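You operate a simulated robot arm through the tools that you are given. There is no shell and no other tool. Be economical: measure what you need, move in short steps, check, and stop when the job is done.

You are at the controls of a simulated two-armed robot. One attempt, no reset.

Task
Pick up the 330 mm standing card from the lower shelf of the wall rack with one hand, pass it to the other hand and put it on the top of the cart. Set down upright: standing card.

It is judged by the outcome, as a careful person would: the job done as asked, and still so three seconds after it is handed in. It fails if anything else is knocked over, pushed out of place, dropped, spilled or broken.

Robot
Two 7-joint arms with two-finger grippers on one trunk, on a base that drives. Base frame: it is fixed to the floor where the robot stands at the start and does not move with it; the origin is under the middle of the robot, x ahead of it, y to its left, z up. Readings come in m, rad, newtons and seconds.
The left shoulder is at the start at [0.024, 0.156, 1.308], the right one opposite. With the tool pointing down near the work surface each hand reaches from about 0.24 to 0.72 m from the robot's upright axis, wherever it stands, measured 20 degrees to its own side. Places, roughly: top of the cart (63x19 cm) [-0.04, -3.1, 0.72]. Payload 2.45 kg a hand.
The TCP of each hand is the grasp point between the finger pads, 0.026 m short of the fingertips. In the tool frame z runs along the fingers and y along their closing line. Largest opening 0.096 m; the body of the gripper starts 0.069 m behind the TCP.
Orientation is that of the tool frame in the base frame, as a unit quaternion [w, x, y, z]. With the fingers straight down and closing along the base's y, the tool's x points along the base's -x, its y along +y and its z along -z.

Tools
- The arms move only by the tool play_rows. It takes "left_plan", "right_plan" or both (then of equal length, played together; a hand with none holds still); each is a list of rows, each a list of 7 numbers: the gripper command, from -1 (fully open) to 1 (shut), values between in proportion, then the shift along the base's x, y, z in units of 50 mm (1.0 is 50 mm), then the turn, a rotation vector about the base's x, y, z in units of 5 degrees (1.0 is 5 degrees). In form: [[gripper, tx, ty, tz, ax, ay, az], ...]. A call has 1 to 10 rows; each row shifts and turns the commanded pose from where the row before left it. A call with a number of a shift or a turn outside -1 to 1 is refused whole. Rows are played at 5 a second. More than 0.05 m and 0.15 rad between two rows, or a gripper value outside its range, and nothing of the call is played. Where a pose cannot be reached the arm comes as near as it can. A force on the tool above 40 N (or 10 N above the force at the start of the call, whichever is more), or a blocked arm, ends the call early, and 0.2 s more pass. The fingers move at their own pace and stop on an object; they squeeze with about 39 N. The grip force told is the motor's: it shows also when the fingers shut on nothing. Time passes only in rows, and 0.2 s behind the last, so rows that do not move let the fingers close. The reply holds the time, the measured pose of the TCP, the force on the tool along the base axes, the opening and the grip force, in the units named above and with some noise, with the torque about the TCP (base axes, N m) and any sound that the robot's microphone picked up.
- Cameras (640 x 400 px; columns grow to the right, rows downward): "scene" is now at [0.0638, -0.0325, 1.7827]; the picture's right is [-0.33, -0.94, -0.00], its down [-0.69, 0.25, -0.68] and it looks along [0.64, -0.22, -0.73] (base axes); focal length 291 px, centre (320, 200). "left" rides on the left gripper at [0.082, -0.003, -0.098] in its tool frame; the picture's right is [0.04, 1.00, 0.00], its down [-0.73, 0.03, -0.68] and it looks along [-0.68, 0.03, 0.73] (tool axes); focal length 256 px, centre (320, 200). "right" rides on the right gripper at [0.082, 0.003, -0.098] in its tool frame; the picture's right is [-0.04, 1.00, 0.00], its down [-0.73, -0.03, -0.68] and it looks along [-0.68, -0.03, 0.73] (tool axes); focal length 256 px, centre (320, 200). There is no depth. A picture from a camera that has moved, and an enlarged one, comes with that camera's place and axes in the base frame and with its lens.
- snapshot(camera): a new picture of that camera. It takes no simulated time.
- slide_trunk(by): slides the trunk up (or, below 0, down) by that many m; the arms and the scene camera ride with it, the base frame stays. It gives what a move gives, with no picture.
- steer(legs): drives the robot by 1 to 6 legs, each [ahead, left, turn to the left] in m, m and rad, along the robot's own axes; the way and the turn of a leg run together, so that a leg with both is an arc; at most 1.5 m and 3.142 rad a leg. The arms and the cameras ride along, it lands a little off, and it stops where it bumps. It gives what a move gives.
- pan_tilt(pan, tilt): turns the head with the scene camera to pan (to the left, within 2.094 rad either way) and tilt (down, from -0.506 to 1.204), counted from straight ahead of the robot. It gives what a move gives.
- close_up(camera, box): a new picture of the part [left, top, right, bottom] of that camera's present view, enlarged. It takes no simulated time.
- close_job(): hands the job in; it is judged then, once.

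Work in short steps. Places have to be worked out from the pictures, the camera data and where the tool is seen: move nearer, look again, correct. Check each grasp and each placing, and mend what went wrong. You have 120 turns and 100 pictures in all, those below and enlarged ones among them. Open the grippers and draw the arms clear of the work before you hand the job in, unless the task says otherwise; then end with one line.

The tools are called after "Emit:" as name(argument=value, ...) on one line, values as JSON. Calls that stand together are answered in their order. play_rows: Moves the arms, as the interface text tells. Its arguments: {"type":"object","properties":{"left_plan":{"type":"array","items":{"type":"array","items":{"type":"number"}}},"right_plan":{"type":"array","items":{"type":"array","items":{"type":"number"}}}},"required":[]} The other tools are called the same way: slide_trunk (by) slides the trunk up or down; steer (legs) drives the base; pan_tilt (pan, tilt) turns the head that bears the scene camera; snapshot (camera) takes a picture; close_up (camera, box) takes an enlarged picture of a part of a camera's view; close_job () hands the job in.

At the start:

```text
time: 0.0
left_eef_pos: [0.3676, 0.1041, 1.3745]
left_ee_rot: [-0.001, 0.0, 1.0, 0.002]
left_wrist_force: [0.0, 0.7, -0.1]
left_torque: [0.02, 0.03, 0.0]
left_finger_gap: 0.096
left_gripper_force: 0.1
right_eef_pos: [0.3038, -0.239, 1.4223]
right_ee_rot: [0.0, 0.0, 1.0, 0.001]
right_wrist_force: [-0.7, 0.4, 0.2]
right_torque: [0.0, -0.01, -0.01]
right_finger_gap: 0.0961
right_gripper_force: 0.1
trunk travel left (down, up): [-0.475, 0.092]
robot x, y, heading: [0.0026, -0.0014, -0.003]
head pan, tilt: [-0.339, 0.819]
```

scene: 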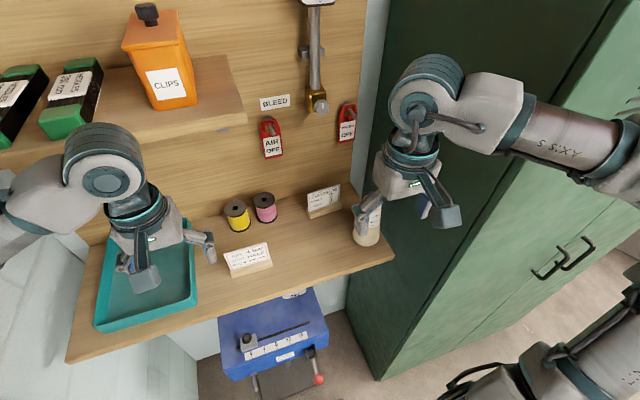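
right: 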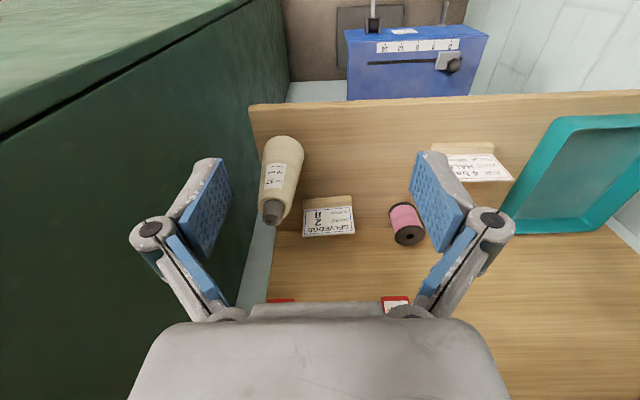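
left: 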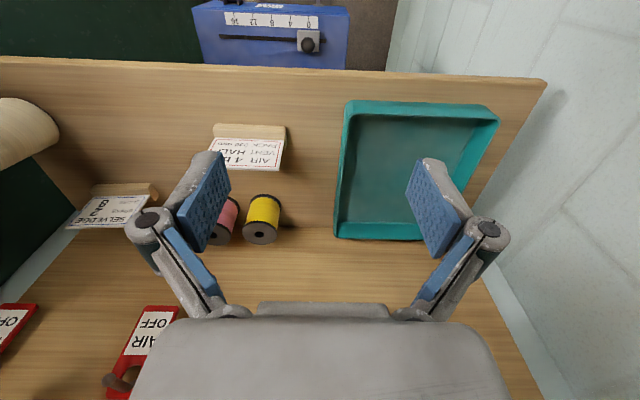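

Two standing cards are on the lower shelf, so I enlarge both to read which one says 330 mm.

Emit:
close_up(camera="scene", box=[200, 170, 400, 295])

Emit:
close_up(camera="left", box=[50, 110, 300, 266])

```text
3.20 times, centred on (300, 232) of scene
camera zoom: at [0.0638, -0.0325, 1.7827], right [-0.33, -0.94, 0.0], down [-0.69, 0.25, -0.68], along [0.64, -0.22, -0.73], focal length 932 px, centre (384, 96)
```

zoom: 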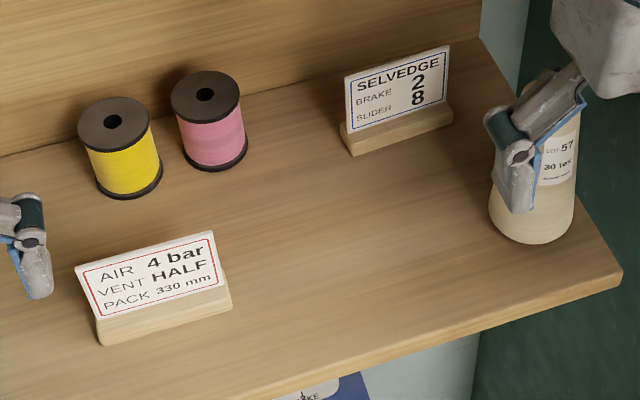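

```text
2.56 times, centred on (175, 188) of left
camera zoom: at [0.2858, 0.1013, 1.4731], right [-0.04, 1.0, 0.0], down [0.73, 0.03, 0.68], along [0.68, 0.03, -0.73], focal length 655 px, centre (691, 231)
```

zoom: 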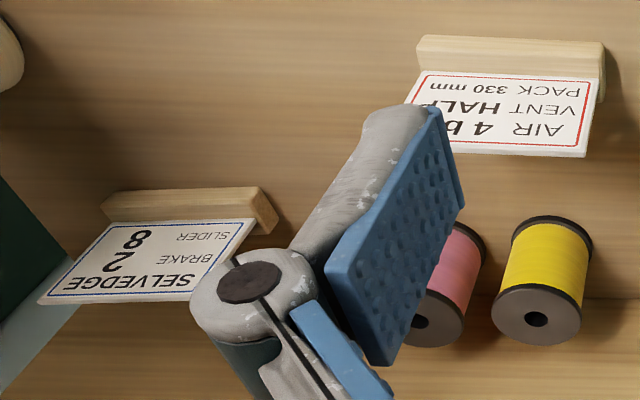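

The target is the "AIR 4 bar / PACK 330 mm" card, at about x 0.485–0.51, y −0.05 to 0.06, standing on a shelf at z≈1.10. It is wider than the gripper opening, so I'll grip it across its thickness and turn both hands to close along x, cameras outboard.

Emit:
play_rows(left_plan=[[-1, 0, 0, 0, 0, 0, -1], [-1, 0, 0, 0, 0, 0, -1], [-1, 0, 0, 0, 0, 0, -1], [-1, 0, 0, 0, 0, 0, -1], [-1, 0, 0, 0, 0, 0, -1], [-1, 0, 0, 0, 0, 0, -1], [-1, 0, 0, 0, 0, 0, -1], [-1, 0, 0, 0, 0, 0, -1], [-1, 0, 0, 0, 0, 0, -1], [-1, 0, 0, 0, 0, 0, 0]], right_plan=[[-1, 0, 0, 0, 0, 0, 1], [-1, 0, 0, 0, 0, 0, 1], [-1, 0, 0, 0, 0, 0, 1], [-1, 0, 0, 0, 0, 0, 1], [-1, 0, 0, 0, 0, 0, 1], [-1, 0, 0, 0, 0, 0, 1], [-1, 0, 0, 0, 0, 0, 1], [-1, 0, 0, 0, 0, 0, 1], [-1, 0, 0, 0, 0, 0, 1], [-1, 0, 0, 0, 0, 0, 0]])

Emit:
play_rows(left_plan=[[-1, 0, 0, 0, 0, 0, -1], [-1, 0, 0, 0, 0, 0, -1], [-1, 0, 0, 0, 0, 0, -1], [-1, 0, 0, 0, 0, 0, -1], [-1, 0, 0, 0, 0, 0, -1], [-1, 0, 0, 0, 0, 0, -1], [-1, 0, 0, 0, 0, 0, -1], [-1, 0, 0, 0, 0, 0, -1], [-1, 0, 0, 0, 0, 0, -1], [-1, 0, 0, 0, 0, 0, 0]], right_plan=[[-1, 0, 0, 0, 0, 0, 1], [-1, 0, 0, 0, 0, 0, 1], [-1, 0, 0, 0, 0, 0, 1], [-1, 0, 0, 0, 0, 0, 1], [-1, 0, 0, 0, 0, 0, 1], [-1, 0, 0, 0, 0, 0, 1], [-1, 0, 0, 0, 0, 0, 1], [-1, 0, 0, 0, 0, 0, 1], [-1, 0, 0, 0, 0, 0, 1], [-1, 0, 0, 0, 0, 0, 0]])

Emit:
snapshot(camera="left")

Emit:
snapshot(camera="scene")

```text
time: 2.2
left_eef_pos: [0.365, 0.1075, 1.375]
left_ee_rot: [0.0, 0.383, 0.924, -0.001]
left_wrist_force: [0.5, -0.3, -1.1]
left_torque: [-0.01, 0.02, -0.02]
left_finger_gap: 0.0959
left_gripper_force: 0.1
right_eef_pos: [0.3017, -0.2349, 1.4253]
right_ee_rot: [0.001, -0.384, 0.924, 0.001]
right_wrist_force: [-0.1, -0.2, -0.2]
right_torque: [0.0, -0.01, 0.0]
right_finger_gap: 0.096
right_gripper_force: 0.0
trunk travel left (down, up): [-0.475, 0.092]
robot x, y, heading: [-0.0013, -0.0001, -0.003]
head pan, tilt: [-0.339, 0.819]
```

```text
time: 4.6
left_eef_pos: [0.3517, 0.087, 1.3796]
left_ee_rot: [0.003, 0.72, 0.694, -0.001]
left_wrist_force: [1.1, -0.6, 0.5]
left_torque: [0.03, 0.01, 0.03]
left_finger_gap: 0.096
left_gripper_force: 0.0
right_eef_pos: [0.2209, -0.1901, 1.3932]
right_ee_rot: [0.01, -0.686, 0.727, -0.008]
right_wrist_force: [-0.6, 0.0, 0.2]
right_torque: [-0.01, -0.03, 0.03]
right_finger_gap: 0.096
right_gripper_force: 0.0
right hand out of reach, approached as far as the arm can: row 4, 5, 6, 7, 8, 9
trunk travel left (down, up): [-0.475, 0.092]
robot x, y, heading: [-0.008, -0.0171, -0.034]
head pan, tilt: [-0.339, 0.819]
stopped in row 10 (left hand): the arm was blocked; the commanded pose is now the measured one
```

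```text
94 pictures are left
camera left: at [0.3511, 0.1704, 1.4759], right [1.0, 0.0, 0.0], down [0.0, -0.73, 0.68], along [0.0, -0.68, -0.73], focal length 256 px, centre (320, 200)
```

left: 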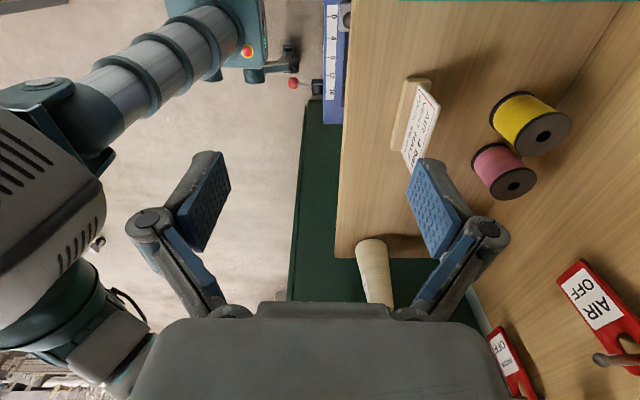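

```text
93 pictures are left
camera scene: at [-0.0046, -0.0565, 1.7862], right [-0.37, -0.93, -0.02], down [-0.66, 0.27, -0.7], along [0.66, -0.25, -0.71], focal length 291 px, centre (320, 200)
```

scene: 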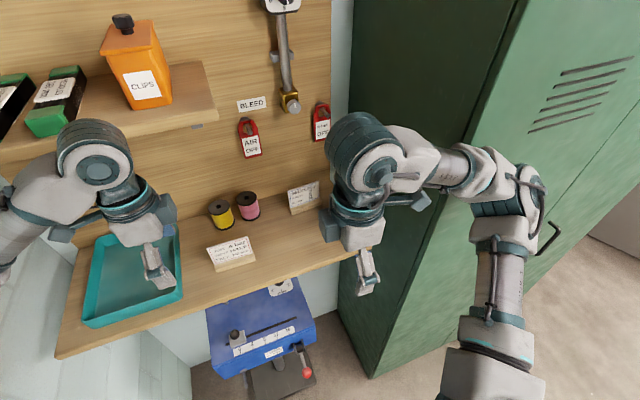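

The base got nudged (heading −0.034): the right arm ran out of reach with its elbow out, probably against the locker. I turn the right hand back to relieve it.

Emit:
play_rows(right_plan=[[-1, 0.2, 0, 0, 0, 0, -1], [-1, 0.2, -0.1, 0, 0, 0, -1], [-1, 0.2, -0.1, 0, 0, 0, -1], [-1, 0.2, -0.1, 0.1, 0, 0, -1], [-1, 0.2, -0.1, 0.1, 0, 0, -1], [-1, 0.2, -0.1, 0.1, 0, 0, -1], [-1, 0.2, -0.1, 0.1, 0, 0, -1], [-1, 0.2, -0.1, 0.1, 0, 0, -1], [-1, 0, 0, 0, 0, 0, -1], [-1, 0, 0, 0, 0, 0, 0]])

Emit:
snapshot(camera="scene")

```text
time: 6.8
left_eef_pos: [0.381, 0.0955, 1.3706]
left_ee_rot: [-0.004, 0.716, 0.698, -0.007]
left_wrist_force: [-0.7, 0.0, 0.4]
left_torque: [-0.02, -0.02, -0.02]
left_finger_gap: 0.0959
left_gripper_force: 0.1
right_eef_pos: [0.3353, -0.2164, 1.4077]
right_ee_rot: [-0.003, -0.366, 0.931, 0.003]
right_wrist_force: [0.3, -0.4, -0.3]
right_torque: [0.0, -0.04, 0.02]
right_finger_gap: 0.0958
right_gripper_force: 0.0
trunk travel left (down, up): [-0.475, 0.092]
robot x, y, heading: [-0.0031, -0.0097, -0.025]
head pan, tilt: [-0.339, 0.819]
```

```text
92 pictures are left
camera scene: at [0.0619, -0.0423, 1.7827], right [-0.36, -0.93, 0.0], down [-0.68, 0.26, -0.68], along [0.64, -0.24, -0.73], focal length 291 px, centre (320, 200)
```

scene: 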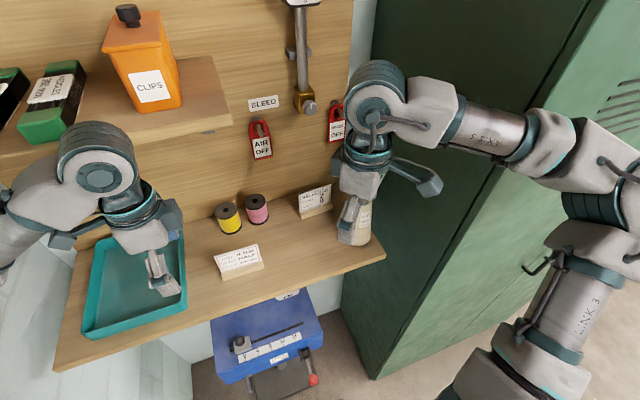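

Base almost recovered and nothing looks moved. I take a fresh left camera view, enlarged around the card.

Emit:
close_up(camera="left", box=[320, 40, 480, 140])

Emit:
snapshot(camera="left")

```text
4.00 times, centred on (400, 90) of left
camera zoom: at [0.3824, 0.178, 1.4671], right [1.0, 0.01, -0.01], down [0.02, -0.73, 0.68], along [0.0, -0.68, -0.73], focal length 1024 px, centre (0, 640)
```

zoom: 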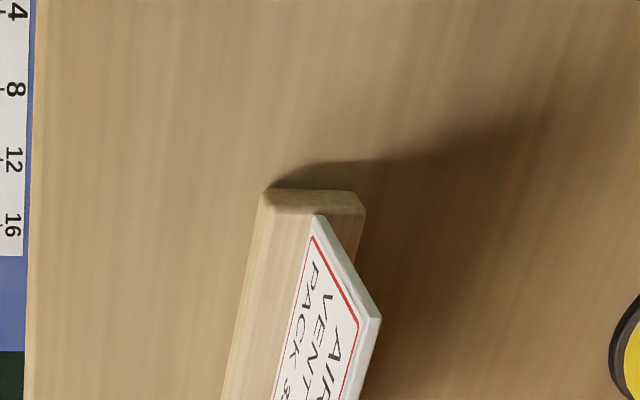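

```text
90 pictures are left
camera left: at [0.3824, 0.178, 1.4671], right [1.0, 0.01, -0.01], down [0.02, -0.73, 0.68], along [0.0, -0.68, -0.73], focal length 256 px, centre (320, 200)
```

left: 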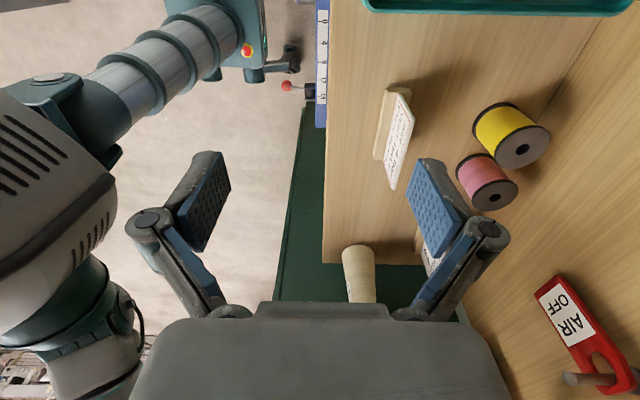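

The block is at x≈0.471–0.502, y −0.055…0.052, about 20 mm high, with the plate rising from it to z≈1.19, leaning back slightly. I bring the left hand above its left part, tilted about 25° outward so there is room for the other hand.

Emit:
play_rows(left_plan=[[-0.6, 0.21, -0.14, -0.2, -0.5, 0, 0.03], [-0.6, 0.21, -0.14, -0.2, -0.5, 0, 0.03], [-0.6, 0.21, -0.14, -0.2, -0.5, 0, 0.03], [-0.6, 0.21, -0.14, -0.2, -0.5, 0, 0.03], [-0.6, 0.21, -0.14, -0.2, -0.5, 0, 0.03], [-0.6, 0.21, -0.14, -0.2, -0.5, 0, 0.03], [-0.6, 0.21, -0.14, -0.2, -0.5, 0, 0.03], [-0.6, 0.21, -0.14, -0.2, -0.5, 0, 0.03], [-0.6, 0.21, -0.14, -0.2, -0.5, 0, 0.03], [-0.6, 0.21, -0.14, -0.2, -0.5, 0, 0.03]])

Emit:
snapshot(camera="left")

Emit:
snapshot(camera="right")

Emit:
snapshot(camera="scene")

```text
time: 9.0
left_eef_pos: [0.4888, 0.0249, 1.2681]
left_ee_rot: [0.151, 0.69, 0.69, -0.158]
left_wrist_force: [0.1, 0.2, 0.3]
left_torque: [-0.02, 0.04, -0.01]
left_finger_gap: 0.077
left_gripper_force: 0.0
right_eef_pos: [0.3376, -0.2157, 1.4072]
right_ee_rot: [-0.003, -0.366, 0.931, 0.004]
right_wrist_force: [0.4, -0.8, -0.1]
right_torque: [0.0, 0.06, 0.01]
right_finger_gap: 0.0959
right_gripper_force: 0.1
trunk travel left (down, up): [-0.475, 0.092]
robot x, y, heading: [-0.0038, -0.0136, -0.028]
head pan, tilt: [-0.339, 0.819]
```

```text
89 pictures are left
camera left: at [0.4871, 0.1415, 1.3219], right [1.0, 0.03, -0.03], down [0.04, -0.37, 0.93], along [0.02, -0.93, -0.37], focal length 256 px, centre (320, 200)
```

left: 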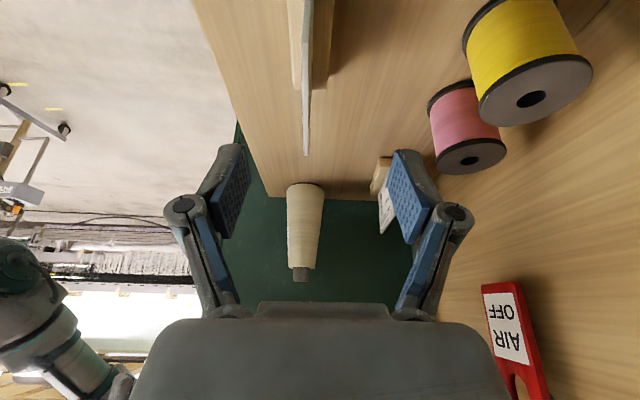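

```text
88 pictures are left
camera right: at [0.2755, -0.2701, 1.504], right [-0.65, 0.76, 0.01], down [0.56, 0.48, 0.68], along [0.51, 0.45, -0.74], focal length 256 px, centre (320, 200)
```

right: 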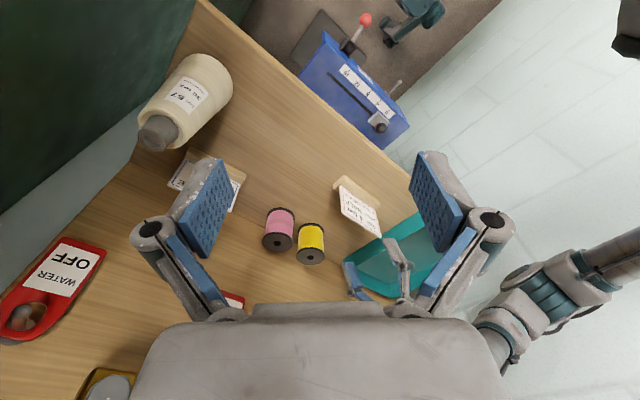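

```text
87 pictures are left
camera scene: at [0.0649, -0.0424, 1.7826], right [-0.36, -0.93, 0.0], down [-0.69, 0.26, -0.68], along [0.63, -0.24, -0.73], focal length 291 px, centre (320, 200)
```

scene: 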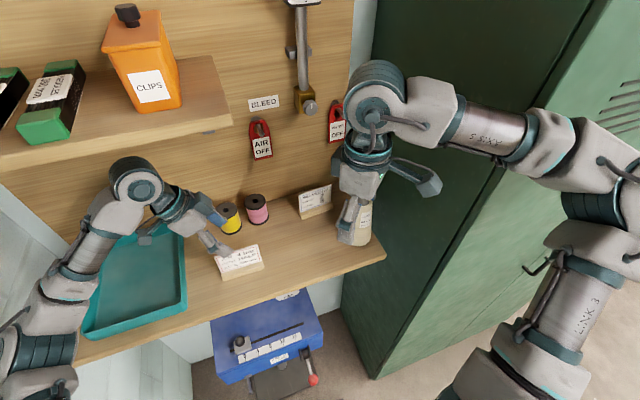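

The card now appears nearly end-on, slightly left of the finger midpoint (needs about −x). I zoom to fix its x.

Emit:
close_up(camera="left", box=[220, 0, 420, 125])

Emit:
close_up(camera="right", box=[280, 140, 440, 240])

```text
3.20 times, centred on (320, 62) of left
camera zoom: at [0.4871, 0.1415, 1.3219], right [1.0, 0.03, -0.03], down [0.04, -0.37, 0.93], along [0.02, -0.93, -0.37], focal length 819 px, centre (320, 640)
```

zoom: 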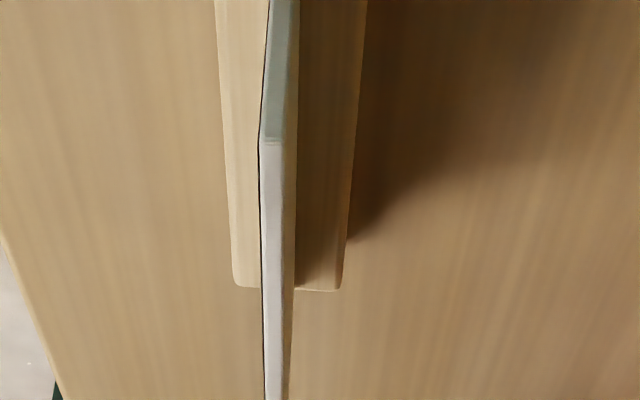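

```text
4.00 times, centred on (360, 190) of right
camera zoom: at [0.2755, -0.2701, 1.504], right [-0.65, 0.76, 0.01], down [0.56, 0.48, 0.68], along [0.51, 0.45, -0.74], focal length 1024 px, centre (160, 240)
```

zoom: 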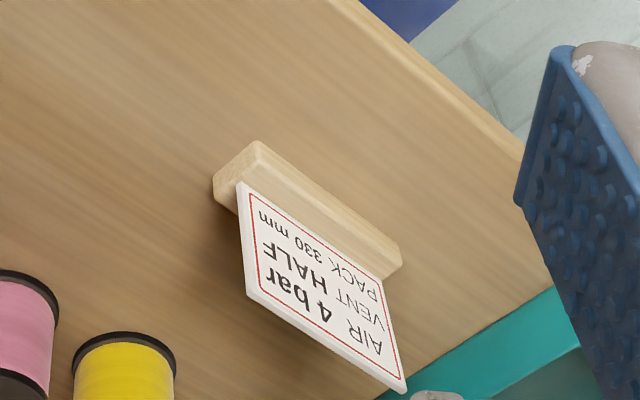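

Near readings put plate and block centre at x≈0.479, block top z≈1.126, plate top z≈1.202. I shift −10 mm in x and descend to z≈1.18, straddling the plate.

Emit:
play_rows(left_plan=[[-0.6, -0.2, 0, 0, 0, 0, 0], [-0.6, 0, 0, -0.45, 0, 0, 0], [-0.6, 0, 0, -0.45, 0, 0, 0], [-0.6, 0, 0, -0.45, 0, 0, 0], [-0.6, 0, 0, -0.4, 0, 0, 0]])

Emit:
snapshot(camera="left")

Emit:
close_up(camera="right", box=[280, 140, 440, 240])

Emit:
close_up(camera="scene", box=[140, 170, 300, 290])

```text
time: 10.2
left_eef_pos: [0.4784, 0.0267, 1.1825]
left_ee_rot: [0.152, 0.691, 0.689, -0.158]
left_wrist_force: [0.2, 0.2, 0.0]
left_torque: [0.0, -0.01, -0.01]
left_finger_gap: 0.0769
left_gripper_force: 0.0
right_eef_pos: [0.3341, -0.2136, 1.4084]
right_ee_rot: [-0.002, -0.367, 0.93, 0.001]
right_wrist_force: [-0.3, 0.3, -0.1]
right_torque: [0.01, 0.02, -0.02]
right_finger_gap: 0.0962
right_gripper_force: 0.1
trunk travel left (down, up): [-0.475, 0.092]
robot x, y, heading: [-0.0036, -0.0131, -0.03]
head pan, tilt: [-0.339, 0.819]
```

```text
84 pictures are left
camera left: at [0.4757, 0.1436, 1.2354], right [1.0, 0.03, -0.02], down [0.03, -0.37, 0.93], along [0.02, -0.93, -0.37], focal length 256 px, centre (320, 200)
```

left: 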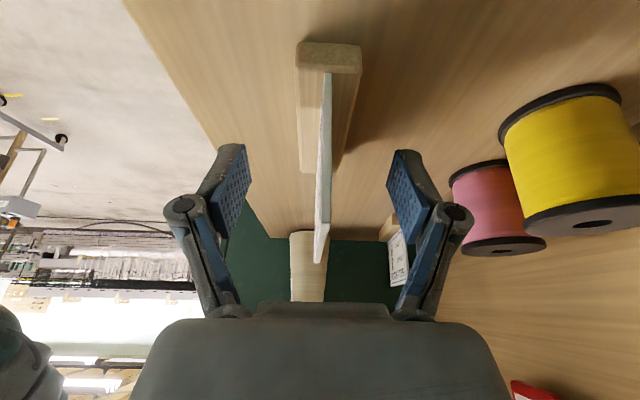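

```text
4.00 times, centred on (360, 190) of right
camera zoom: at [0.2722, -0.2681, 1.5052], right [-0.65, 0.76, 0.01], down [0.56, 0.48, 0.68], along [0.51, 0.45, -0.74], focal length 1024 px, centre (160, 240)
```

zoom: 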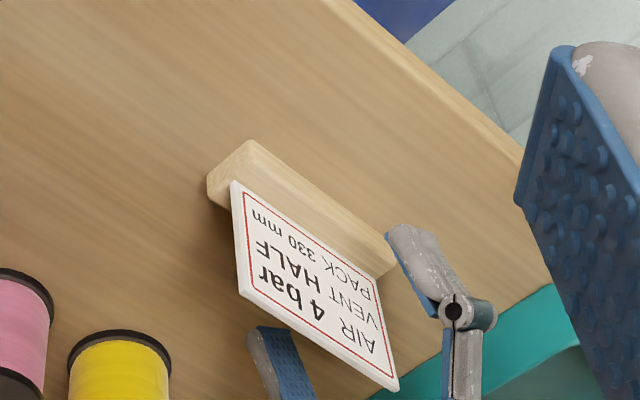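

```text
3.33 times, centred on (220, 230) of scene
camera zoom: at [0.062, -0.0401, 1.7827], right [-0.36, -0.93, 0.0], down [-0.68, 0.26, -0.68], along [0.64, -0.24, -0.73], focal length 971 px, centre (653, 100)
```

zoom: 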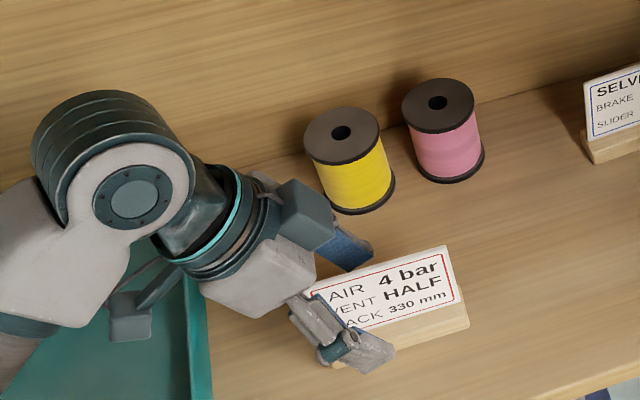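

Fingers straddle the plate well. Block top looks near z 1.13 with the shelf near 1.11; I go down 38 mm (and +2 mm x) and look again before closing.

Emit:
play_rows(left_plan=[[-0.6, 0.04, 0, -0.3, 0, 0, 0], [-0.6, 0, 0, -0.26, 0, 0, 0], [-0.6, 0, 0, -0.2, 0, 0, 0]])

Emit:
snapshot(camera="left")

Emit:
close_up(camera="scene", box=[180, 220, 280, 295])

Emit:
close_up(camera="right", box=[320, 165, 420, 240])

```text
time: 11.0
left_eef_pos: [0.4772, 0.0275, 1.1463]
left_ee_rot: [0.157, 0.69, 0.688, -0.158]
left_wrist_force: [3.8, 0.8, 24.8]
left_torque: [0.72, 0.23, -0.13]
left_finger_gap: 0.0767
left_gripper_force: 0.1
right_eef_pos: [0.3319, -0.2149, 1.4106]
right_ee_rot: [-0.001, -0.366, 0.93, 0.001]
right_wrist_force: [0.0, 0.7, 0.3]
right_torque: [-0.02, -0.01, 0.02]
right_finger_gap: 0.096
right_gripper_force: 0.0
trunk travel left (down, up): [-0.475, 0.092]
robot x, y, heading: [-0.0009, -0.0074, -0.027]
head pan, tilt: [-0.339, 0.819]
```

```text
81 pictures are left
camera left: at [0.4747, 0.1434, 1.2006], right [1.0, 0.03, -0.02], down [0.03, -0.37, 0.93], along [0.02, -0.93, -0.37], focal length 256 px, centre (320, 200)
```

left: 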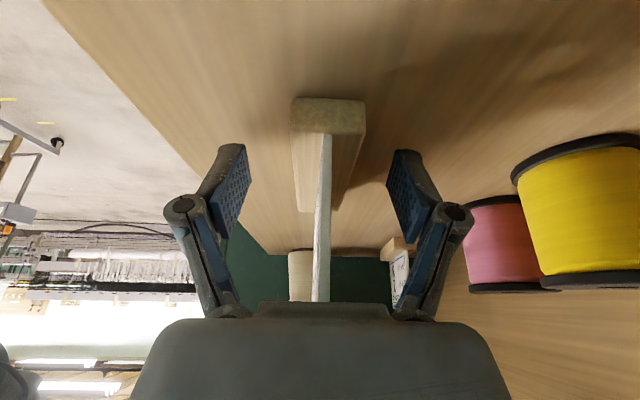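

```text
5.33 times, centred on (230, 258) of scene
camera zoom: at [0.0582, -0.0394, 1.7834], right [-0.36, -0.93, 0.0], down [-0.68, 0.26, -0.68], along [0.64, -0.24, -0.73], focal length 1554 px, centre (800, -107)
```

zoom: 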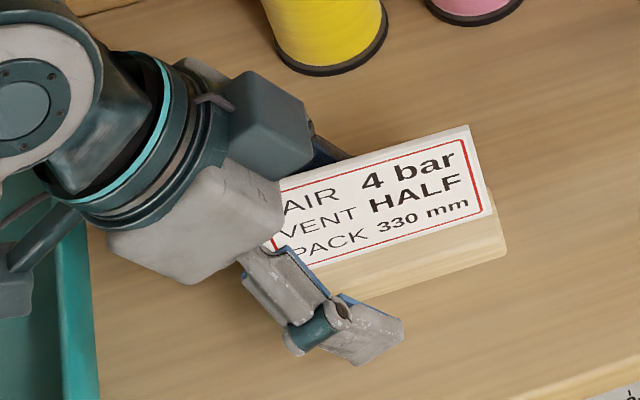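

```text
5.33 times, centred on (370, 202) of right
camera zoom: at [0.2695, -0.2676, 1.5064], right [-0.65, 0.76, 0.0], down [0.56, 0.48, 0.68], along [0.51, 0.45, -0.73], focal length 1365 px, centre (53, 187)
```

zoom: 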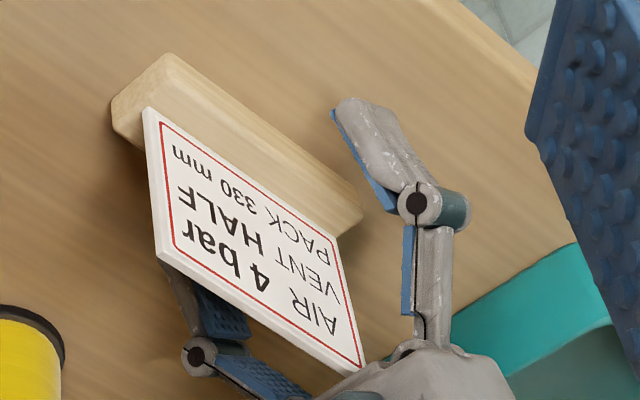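

The 25 N push with torque +0.72 N·m about x says the palm touched the plate's top corner, so the card is too tall for a block grip at this tilt. The plate stands vertical at x≈0.478, so I back up 20 mm, shift 6 mm outward and grip the plate itself.

Emit:
play_rows(left_plan=[[-0.6, 0, 0, 0.3, 0, 0, 0], [-0.6, 0.02, 0.12, 0.15, 0, 0, 0], [-0.6, 0, 0, 0, 0, 0, 0]])

Emit:
snapshot(camera="left")

```text
time: 11.8
left_eef_pos: [0.4785, 0.0341, 1.1657]
left_ee_rot: [0.153, 0.69, 0.689, -0.158]
left_wrist_force: [0.1, -0.2, 0.2]
left_torque: [0.0, -0.02, 0.02]
left_finger_gap: 0.077
left_gripper_force: 0.2
right_eef_pos: [0.3342, -0.2133, 1.4075]
right_ee_rot: [-0.002, -0.367, 0.93, 0.002]
right_wrist_force: [0.2, 0.4, 0.4]
right_torque: [0.0, -0.01, 0.0]
right_finger_gap: 0.0958
right_gripper_force: 0.1
trunk travel left (down, up): [-0.475, 0.092]
robot x, y, heading: [-0.0019, -0.0128, -0.028]
head pan, tilt: [-0.339, 0.819]
```

```text
78 pictures are left
camera left: at [0.4771, 0.1507, 1.2197], right [1.0, 0.03, -0.02], down [0.04, -0.37, 0.93], along [0.02, -0.93, -0.37], focal length 256 px, centre (320, 200)
```

left: 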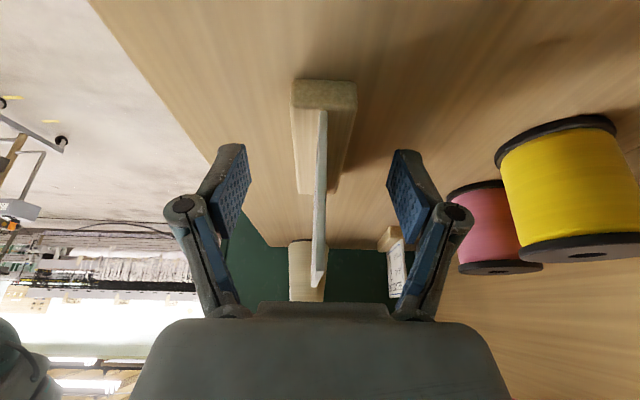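

The plate is centred between the fingers (col ≈320) and the tips are above the block. I close in stages.

Emit:
play_rows(left_plan=[[0.2, 0, 0, 0, 0, 0, 0], [0.6, 0, 0, 0, 0, 0, 0], [0.8, 0, 0, 0, 0, 0, 0], [1, 0, 0, 0, 0, 0, 0], [1, 0, 0, 0, 0, 0, 0], [1, 0, 0, 0, 0, 0, 0]])

Emit:
snapshot(camera="left")

```text
time: 13.2
left_eef_pos: [0.4809, 0.0344, 1.1663]
left_ee_rot: [0.153, 0.69, 0.689, -0.159]
left_wrist_force: [0.4, 0.4, 2.4]
left_torque: [-0.06, -0.03, -0.02]
left_finger_gap: 0.0062
left_gripper_force: 32.3
right_eef_pos: [0.3339, -0.2138, 1.4072]
right_ee_rot: [-0.002, -0.366, 0.93, 0.002]
right_wrist_force: [-0.7, 0.5, 0.8]
right_torque: [0.01, -0.02, -0.05]
right_finger_gap: 0.0964
right_gripper_force: 0.1
trunk travel left (down, up): [-0.475, 0.092]
robot x, y, heading: [0.0003, -0.0115, -0.028]
head pan, tilt: [-0.339, 0.819]
```

```text
77 pictures are left
camera left: at [0.4776, 0.1505, 1.2197], right [1.0, 0.03, -0.02], down [0.03, -0.37, 0.93], along [0.02, -0.93, -0.37], focal length 256 px, centre (320, 200)
```

left: 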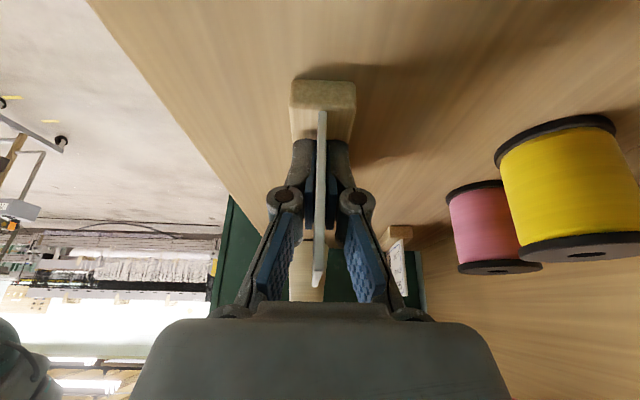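

Gripped: gap 6.2 mm, force 32 N, block still flat. I lift 90 mm and check.

Emit:
play_rows(left_plan=[[1, 0, 0, 0.2, 0, 0, 0], [1, 0, 0, 0.4, 0, 0, 0], [1, 0, 0, 0.4, 0, 0, 0], [1, 0, 0, 0.4, 0, 0, 0], [1, 0, 0, 0.4, 0, 0, 0]])

Emit:
snapshot(camera="left")

Emit:
snapshot(camera="scene")

```text
time: 14.4
left_eef_pos: [0.4803, 0.0333, 1.2555]
left_ee_rot: [0.153, 0.69, 0.689, -0.159]
left_wrist_force: [-0.5, -0.1, -0.5]
left_torque: [-0.01, 0.01, -0.02]
left_finger_gap: 0.0061
left_gripper_force: 32.4
right_eef_pos: [0.3333, -0.2154, 1.4077]
right_ee_rot: [-0.002, -0.367, 0.93, 0.002]
right_wrist_force: [0.1, -1.0, 0.2]
right_torque: [0.02, 0.06, 0.02]
right_finger_gap: 0.0959
right_gripper_force: 0.1
trunk travel left (down, up): [-0.475, 0.092]
robot x, y, heading: [-0.0004, -0.0117, -0.03]
head pan, tilt: [-0.339, 0.819]
```

```text
76 pictures are left
camera left: at [0.4774, 0.1492, 1.3094], right [1.0, 0.03, -0.03], down [0.04, -0.37, 0.93], along [0.02, -0.93, -0.37], focal length 256 px, centre (320, 200)
```

left: 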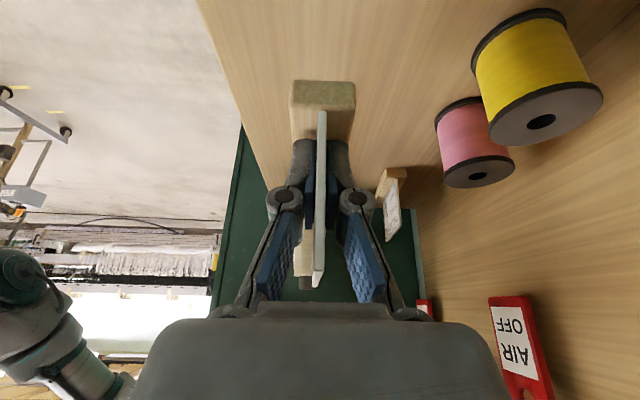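

```text
75 pictures are left
camera scene: at [0.062, -0.0402, 1.7827], right [-0.36, -0.93, 0.0], down [-0.68, 0.26, -0.68], along [0.64, -0.24, -0.73], focal length 291 px, centre (320, 200)
```

scene: 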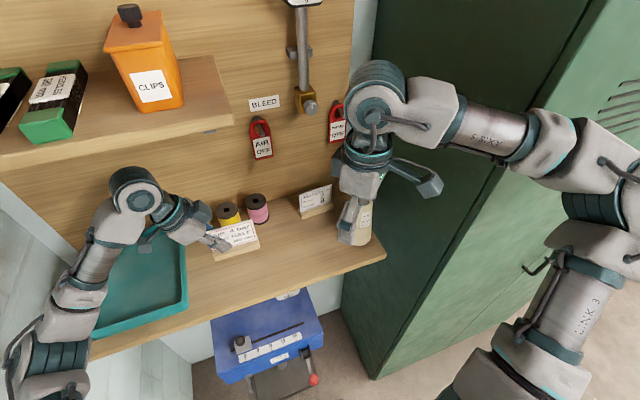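

The card is lifted cleanly. Before driving I look to the right/behind for the cart and floor clearance.

Emit:
pan_tilt(pan=-1.5, tilt=0.45)

Emit:
snapshot(camera="scene")

Emit:
pan_tilt(pan=-2.09, tilt=0.6)

Emit:
snapshot(camera="scene")

Emit:
pan_tilt(pan=2.09, tilt=0.6)

Emit:
snapshot(camera="scene")

```text
time: 15.8
left_eef_pos: [0.4807, 0.0327, 1.2553]
left_ee_rot: [0.152, 0.691, 0.689, -0.158]
left_wrist_force: [0.7, -0.9, -1.6]
left_torque: [0.04, -0.01, -0.02]
left_finger_gap: 0.0061
left_gripper_force: 32.0
right_eef_pos: [0.3348, -0.2134, 1.4079]
right_ee_rot: [-0.002, -0.367, 0.93, 0.002]
right_wrist_force: [-0.6, -0.2, -0.2]
right_torque: [0.04, 0.0, -0.01]
right_finger_gap: 0.096
right_gripper_force: 0.0
trunk travel left (down, up): [-0.475, 0.092]
robot x, y, heading: [-0.0032, -0.0125, -0.029]
head pan, tilt: [-1.499, 0.45]
```

```text
74 pictures are left
camera scene: at [-0.0078, -0.1033, 1.8149], right [-1.0, -0.05, 0.0], down [-0.02, 0.44, -0.9], along [0.04, -0.9, -0.44], focal length 291 px, centre (320, 200)
```

scene: 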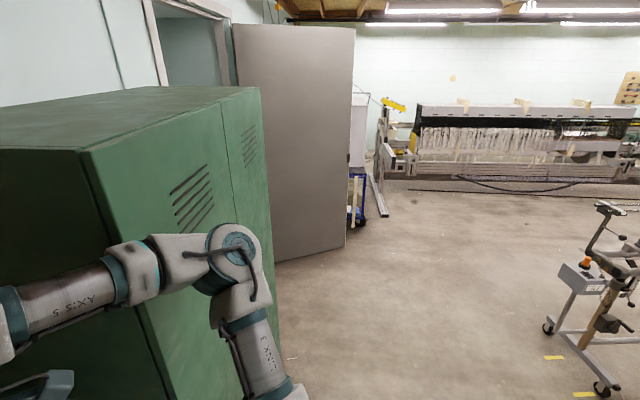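

```text
time: 16.8
left_eef_pos: [0.4806, 0.0334, 1.2558]
left_ee_rot: [0.152, 0.691, 0.689, -0.159]
left_wrist_force: [0.3, 0.0, -1.7]
left_torque: [0.0, -0.04, 0.0]
left_finger_gap: 0.0057
left_gripper_force: 32.3
right_eef_pos: [0.3352, -0.2131, 1.4078]
right_ee_rot: [-0.002, -0.367, 0.93, 0.003]
right_wrist_force: [-0.1, 0.0, -0.6]
right_torque: [0.01, 0.02, 0.02]
right_finger_gap: 0.096
right_gripper_force: 0.1
trunk travel left (down, up): [-0.475, 0.092]
robot x, y, heading: [-0.006, -0.0121, -0.028]
head pan, tilt: [-2.089, 0.6]
```

```text
73 pictures are left
camera scene: at [-0.0578, -0.0871, 1.8016], right [-0.86, 0.52, 0.0], down [0.29, 0.48, -0.83], along [-0.43, -0.71, -0.56], focal length 291 px, centre (320, 200)
```

scene: 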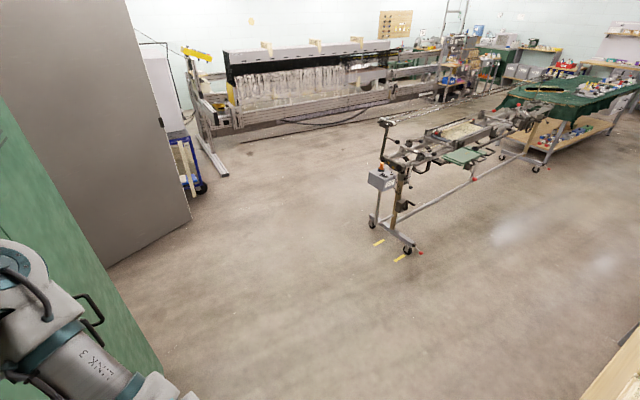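

```text
time: 20.1
left_eef_pos: [0.4804, 0.0333, 1.2553]
left_ee_rot: [0.152, 0.691, 0.689, -0.158]
left_wrist_force: [0.1, 0.3, -1.1]
left_torque: [0.02, -0.02, 0.0]
left_finger_gap: 0.0061
left_gripper_force: 32.3
right_eef_pos: [0.334, -0.2142, 1.4085]
right_ee_rot: [-0.001, -0.367, 0.93, 0.002]
right_wrist_force: [0.1, -0.6, -0.1]
right_torque: [0.02, 0.01, 0.01]
right_finger_gap: 0.096
right_gripper_force: 0.1
trunk travel left (down, up): [-0.475, 0.092]
robot x, y, heading: [-0.0024, -0.0107, -0.029]
head pan, tilt: [2.089, 0.6]
```

```text
72 pictures are left
camera scene: at [-0.054, 0.0666, 1.8017], right [0.88, 0.47, 0.0], down [0.26, -0.5, -0.83], along [-0.39, 0.73, -0.56], focal length 291 px, centre (320, 200)
```

scene: 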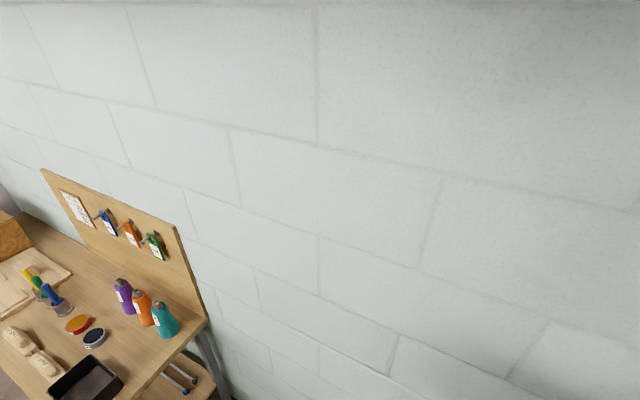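

The cart sits behind an open grey door panel, to be approached from its −x side later; a workbench is behind at x≈−1.1. I back up 0.42 m for handover room, and view the hands.

Emit:
steer(legs=[[-0.42, 0, 0]])

Emit:
pan_tilt(pan=0.0, tilt=0.85)

Emit:
snapshot(camera="scene")

```text
time: 22.7
left_eef_pos: [0.0651, 0.0432, 1.2558]
left_ee_rot: [0.152, 0.689, 0.69, -0.159]
left_wrist_force: [1.1, 0.1, -0.6]
left_torque: [0.03, -0.03, -0.01]
left_finger_gap: 0.0062
left_gripper_force: 32.5
right_eef_pos: [-0.0803, -0.2026, 1.4079]
right_ee_rot: [-0.003, -0.368, 0.93, 0.002]
right_wrist_force: [-0.2, 0.4, 0.3]
right_torque: [0.01, 0.01, 0.03]
right_finger_gap: 0.0958
right_gripper_force: 0.1
trunk travel left (down, up): [-0.475, 0.092]
robot x, y, heading: [-0.4207, -0.0005, -0.022]
head pan, tilt: [2.089, 0.6]
```

```text
time: 24.7
left_eef_pos: [0.0592, 0.0442, 1.2581]
left_ee_rot: [0.154, 0.69, 0.689, -0.157]
left_wrist_force: [-1.6, -0.6, -0.8]
left_torque: [0.03, -0.04, 0.02]
left_finger_gap: 0.0059
left_gripper_force: 31.7
right_eef_pos: [-0.0848, -0.2038, 1.4095]
right_ee_rot: [-0.001, -0.369, 0.93, 0.002]
right_wrist_force: [0.4, 0.6, 0.2]
right_torque: [-0.02, 0.01, 0.0]
right_finger_gap: 0.0959
right_gripper_force: 0.0
trunk travel left (down, up): [-0.475, 0.092]
robot x, y, heading: [-0.4195, -0.0009, -0.016]
head pan, tilt: [0.0, 0.85]
```

```text
71 pictures are left
camera scene: at [-0.3507, -0.0029, 1.7803], right [-0.02, -1.0, 0.0], down [-0.75, 0.02, -0.66], along [0.66, -0.01, -0.75], focal length 291 px, centre (320, 200)
```

scene: 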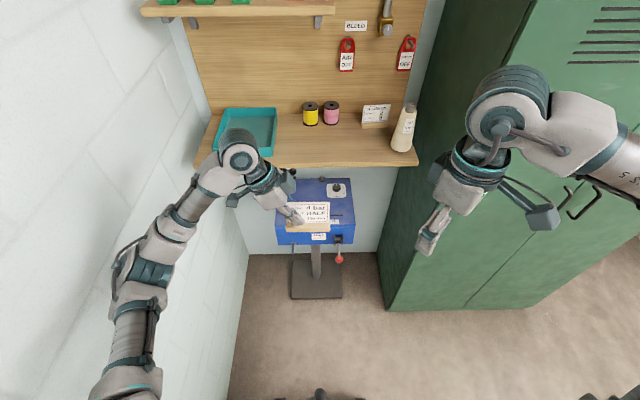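

The card is held plainly in the left hand at TCP (0.06, 0.044, 1.258). I bring the right hand forward while yawing it the remaining 47° to close along x.

Emit:
play_rows(right_plan=[[-0.6, 0.6, 0, 0, 0, 0, 0.6], [-0.6, 0.6, 0, 0, 0, 0, 0.9], [-0.6, 0.6, 0, 0, 0, 0, 0.98], [-0.6, 0.6, 0, 0, 0, 0, 0.98], [-0.6, 0.5, 0.1, 0, 0, 0, 0.98], [-0.6, 0, 0.1, 0, 0, 0, 0.98], [-0.6, 0, 0.1, 0, 0, 0, 0.98], [-0.6, 0, 0.1, 0, 0, 0, 0.98], [-0.6, 0, 0.1, 0, 0, 0, 0.98], [-0.6, 0, 0.1, 0, 0, 0, 0.98]])

Emit:
snapshot(camera="scene")

```text
time: 26.9
left_eef_pos: [0.0595, 0.045, 1.259]
left_ee_rot: [0.155, 0.69, 0.689, -0.157]
left_wrist_force: [0.4, -0.8, -0.2]
left_torque: [0.03, -0.05, 0.01]
left_finger_gap: 0.006
left_gripper_force: 32.1
right_eef_pos: [-0.1483, -0.1284, 1.3864]
right_ee_rot: [-0.001, -0.705, 0.709, 0.0]
right_wrist_force: [0.0, 0.3, -0.3]
right_torque: [0.01, -0.02, -0.01]
right_finger_gap: 0.0769
right_gripper_force: 0.2
right hand out of reach, approached as far as the arm can: row 3, 4, 5, 6, 7, 8, 9, 10
trunk travel left (down, up): [-0.475, 0.092]
robot x, y, heading: [-0.418, -0.0025, -0.024]
head pan, tilt: [0.0, 0.85]
```

```text
70 pictures are left
camera scene: at [-0.352, -0.0023, 1.7804], right [-0.02, -1.0, 0.0], down [-0.75, 0.02, -0.66], along [0.66, -0.01, -0.75], focal length 291 px, centre (320, 200)
```

scene: 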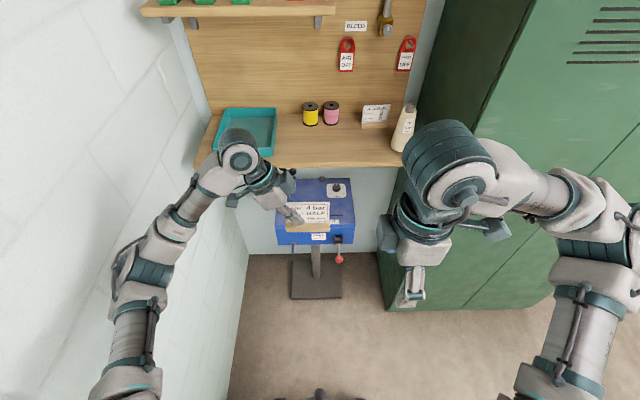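

The right arm can't reach that far with this yaw at that height. I try lowering it, still clear of the card.

Emit:
play_rows(right_plan=[[-0.6, 0, 0, -0.6, 0, 0, 0], [-0.6, 0, 0, -0.6, 0, 0, 0], [-0.6, 0, 0, -0.6, 0, 0, 0], [-0.6, 0, 0, 0, 0, 0, 0]])

Emit:
snapshot(camera="scene")

```text
time: 27.9
left_eef_pos: [0.0597, 0.045, 1.2567]
left_ee_rot: [0.154, 0.69, 0.689, -0.158]
left_wrist_force: [0.3, -0.3, -0.9]
left_torque: [0.03, -0.05, 0.02]
left_finger_gap: 0.006
left_gripper_force: 32.0
right_eef_pos: [-0.159, -0.119, 1.2959]
right_ee_rot: [-0.001, -0.705, 0.709, 0.0]
right_wrist_force: [0.3, -1.0, -0.8]
right_torque: [-0.01, 0.0, 0.01]
right_finger_gap: 0.0768
right_gripper_force: 0.0
right hand out of reach, approached as far as the arm can: row 1, 2, 3
trunk travel left (down, up): [-0.475, 0.092]
robot x, y, heading: [-0.4194, -0.0025, -0.025]
head pan, tilt: [0.0, 0.85]
```

```text
69 pictures are left
camera scene: at [-0.3502, -0.0022, 1.7803], right [-0.02, -1.0, 0.0], down [-0.75, 0.02, -0.66], along [0.66, -0.01, -0.75], focal length 291 px, centre (320, 200)
```

scene: 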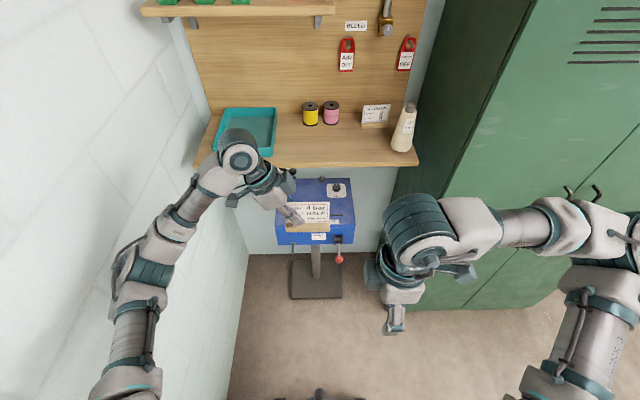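

Probably a last-wrist-joint limit with the forearm coming from the side. I undo about 40° of yaw and see whether the hand comes forward.

Emit:
play_rows(right_plan=[[-0.6, 0, -0.1, 0, 0, 0, -1], [-0.6, 0, -0.1, 0, 0, 0, -1], [-0.6, 0, -0.1, 0, 0, 0, -1], [-0.6, 0, 0, 0, 0, 0, -1], [-0.6, 0, 0, 0, 0, 0, -1], [-0.6, 0, 0, 0, 0, 0, -1], [-0.6, 0, 0, 0, 0, 0, -1], [-0.6, 0, 0, 0, 0, 0, -1], [-0.6, 0, 0, 0, 0, 0, 0]])

Emit:
snapshot(camera="scene")

```text
time: 29.9
left_eef_pos: [0.0599, 0.044, 1.2577]
left_ee_rot: [0.154, 0.69, 0.689, -0.157]
left_wrist_force: [0.0, 0.0, -1.8]
left_torque: [0.02, 0.03, 0.0]
left_finger_gap: 0.0059
left_gripper_force: 32.7
right_eef_pos: [-0.1587, -0.1351, 1.2975]
right_ee_rot: [-0.001, -0.421, 0.907, 0.001]
right_wrist_force: [-0.2, 0.1, -0.1]
right_torque: [-0.02, -0.01, -0.02]
right_finger_gap: 0.0768
right_gripper_force: 0.1
trunk travel left (down, up): [-0.475, 0.092]
robot x, y, heading: [-0.4185, 0.0005, -0.022]
head pan, tilt: [0.0, 0.85]
```

```text
68 pictures are left
camera scene: at [-0.3509, -0.0024, 1.7803], right [-0.02, -1.0, 0.0], down [-0.75, 0.02, -0.66], along [0.66, -0.01, -0.75], focal length 291 px, centre (320, 200)
```

scene: 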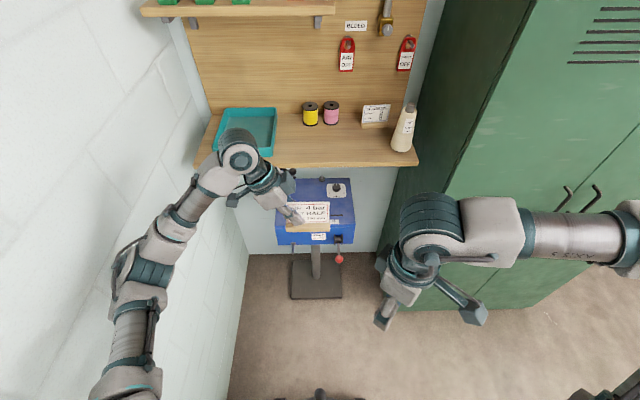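

It follows freely again. I move it forward to x≈0.06 with yaw held, then retry the yaw there.

Emit:
play_rows(right_plan=[[-0.6, 0.5, -0.2, 0, 0, 0, 0], [-0.6, 0.5, -0.2, 0, 0, 0, 0], [-0.6, 0.5, -0.2, 0, 0, 0, 0], [-0.6, 0.5, -0.2, 0, 0, 0, 0], [-0.6, 0.5, -0.2, 0, 0, 0, 0], [-0.6, 0.5, -0.2, 0, 0, 0, 0], [-0.6, 0.5, -0.1, 0, 0, 0, 0], [-0.6, 0.5, 0, 0, 0, 0, 0], [-0.6, 0.4, 0, 0, 0, 0, 0]])

Emit:
snapshot(camera="scene")

```text
time: 31.9
left_eef_pos: [0.0581, 0.0446, 1.2571]
left_ee_rot: [0.154, 0.69, 0.69, -0.157]
left_wrist_force: [0.3, 0.7, -0.3]
left_torque: [0.02, 0.01, 0.02]
left_finger_gap: 0.006
left_gripper_force: 31.6
right_eef_pos: [0.0468, -0.1893, 1.2971]
right_ee_rot: [0.0, -0.42, 0.907, 0.0]
right_wrist_force: [0.5, -1.0, -0.4]
right_torque: [-0.06, -0.02, 0.01]
right_finger_gap: 0.0767
right_gripper_force: 0.0
right hand out of reach, approached as far as the arm can: row 9
trunk travel left (down, up): [-0.475, 0.092]
robot x, y, heading: [-0.4213, -0.0015, -0.023]
head pan, tilt: [0.0, 0.85]
```

```text
67 pictures are left
camera scene: at [-0.3494, -0.0017, 1.7803], right [-0.02, -1.0, 0.0], down [-0.75, 0.02, -0.66], along [0.66, -0.02, -0.75], focal length 291 px, centre (320, 200)
```

scene: 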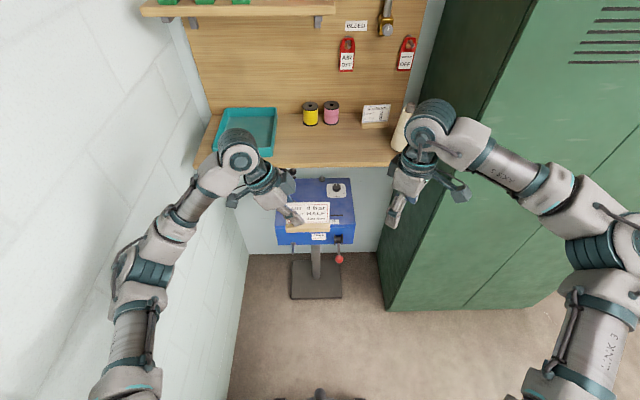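

The right wrist won't go beyond about +50° yaw, so I'll use the opposite yaw (−90°) with the hand tilted outward; that leaves its camera clear of the left gripper. I turn it back, keeping it to the right.

Emit:
play_rows(right_plan=[[-0.6, -0.1, -0.1, 0.2, 0, 0, -1], [-0.6, -0.1, -0.1, 0.2, 0, 0, -1], [-0.6, -0.1, -0.1, 0.2, 0, 0, -1], [-0.6, 0, -0.1, 0.2, 0, 0, -1], [-0.6, 0, -0.1, 0, 0, 0, -1], [-0.6, 0, 0, 0, 0, 0, -1], [-0.6, 0, 0, 0, 0, 0, -1], [-0.6, 0, 0, 0, 0, 0, -1], [-0.6, 0, 0, 0, 0, 0, -1], [-0.6, 0, 0, 0, 0, 0, -1]])

Emit:
play_rows(right_plan=[[-0.6, 0, 0, 0, 0, 0, -1], [-0.6, 0, 0, 0, 0, 0, -1], [-0.6, 0, 0, 0, 0, 0, -1], [-0.6, 0, 0, 0, 0, 0, -1], [-0.6, 0, 0, 0, 0, 0, -1], [-0.6, 0, 0, 0, 0, 0, -1], [-0.6, 0, 0, 0, 0, 0, -1], [-0.6, 0, 0, 0, 0, 0, -1], [-0.6, 0, 0, 0, 0, 0, -1], [-0.6, 0, 0, 0, 0, 0, -1]])

Emit:
play_rows(right_plan=[[-0.6, 0, 0, 0, 0, 0, -1], [-0.6, 0, 0, 0, 0, 0, -1], [-0.6, 0, 0, 0, 0, 0, -1], [-0.6, 0, 0, 0, 0, 0, -1], [-0.6, 0, 0, 0, 0, 0, -1], [-0.6, 0, 0, 0, 0, 0, -1], [-0.6, 0, 0, 0, 0, 0, -1], [-0.6, 0, 0, 0, 0, 0, -1]])

Emit:
snapshot(camera="scene")

```text
time: 34.1
left_eef_pos: [0.0599, 0.0451, 1.2577]
left_ee_rot: [0.154, 0.69, 0.689, -0.157]
left_wrist_force: [0.0, 0.6, -0.1]
left_torque: [0.0, -0.01, -0.02]
left_finger_gap: 0.0059
left_gripper_force: 32.4
right_eef_pos: [0.0317, -0.2169, 1.3379]
right_ee_rot: [-0.002, 0.003, 1.0, 0.002]
right_wrist_force: [0.5, -0.5, 0.6]
right_torque: [-0.01, -0.03, 0.0]
right_finger_gap: 0.0768
right_gripper_force: 0.1
trunk travel left (down, up): [-0.475, 0.092]
robot x, y, heading: [-0.4193, -0.0005, -0.025]
head pan, tilt: [0.0, 0.85]
```

```text
time: 36.3
left_eef_pos: [0.06, 0.0451, 1.2576]
left_ee_rot: [0.154, 0.69, 0.689, -0.157]
left_wrist_force: [0.9, -0.1, -1.3]
left_torque: [0.02, 0.02, 0.05]
left_finger_gap: 0.0061
left_gripper_force: 32.4
right_eef_pos: [0.0312, -0.2171, 1.3363]
right_ee_rot: [-0.001, 0.424, 0.906, 0.001]
right_wrist_force: [0.5, -0.3, -1.1]
right_torque: [-0.01, 0.01, -0.01]
right_finger_gap: 0.0768
right_gripper_force: 0.0
trunk travel left (down, up): [-0.475, 0.092]
robot x, y, heading: [-0.4224, -0.0035, -0.022]
head pan, tilt: [0.0, 0.85]
```

```text
time: 38.1
left_eef_pos: [0.0597, 0.0445, 1.257]
left_ee_rot: [0.154, 0.69, 0.689, -0.157]
left_wrist_force: [0.0, -1.3, -0.8]
left_torque: [0.0, 0.02, 0.01]
left_finger_gap: 0.006
left_gripper_force: 32.2
right_eef_pos: [0.0306, -0.2157, 1.3373]
right_ee_rot: [0.001, 0.709, 0.705, 0.0]
right_wrist_force: [-0.2, 0.0, -0.1]
right_torque: [-0.01, 0.01, 0.03]
right_finger_gap: 0.0768
right_gripper_force: 0.0
trunk travel left (down, up): [-0.475, 0.092]
robot x, y, heading: [-0.4158, 0.0011, -0.021]
head pan, tilt: [0.0, 0.85]
```

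```text
66 pictures are left
camera scene: at [-0.35, -0.0027, 1.7803], right [-0.02, -1.0, 0.0], down [-0.75, 0.02, -0.66], along [0.66, -0.01, -0.75], focal length 291 px, centre (320, 200)
```

scene: 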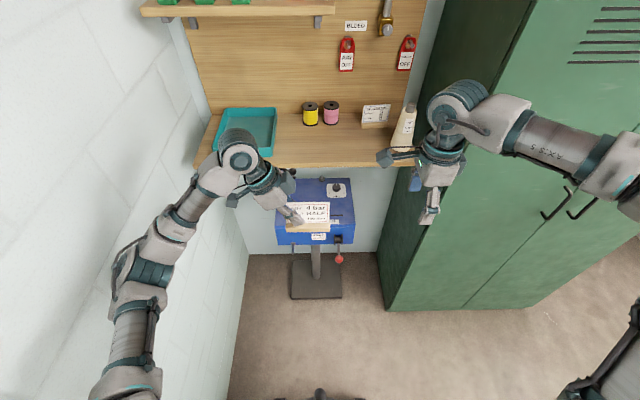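

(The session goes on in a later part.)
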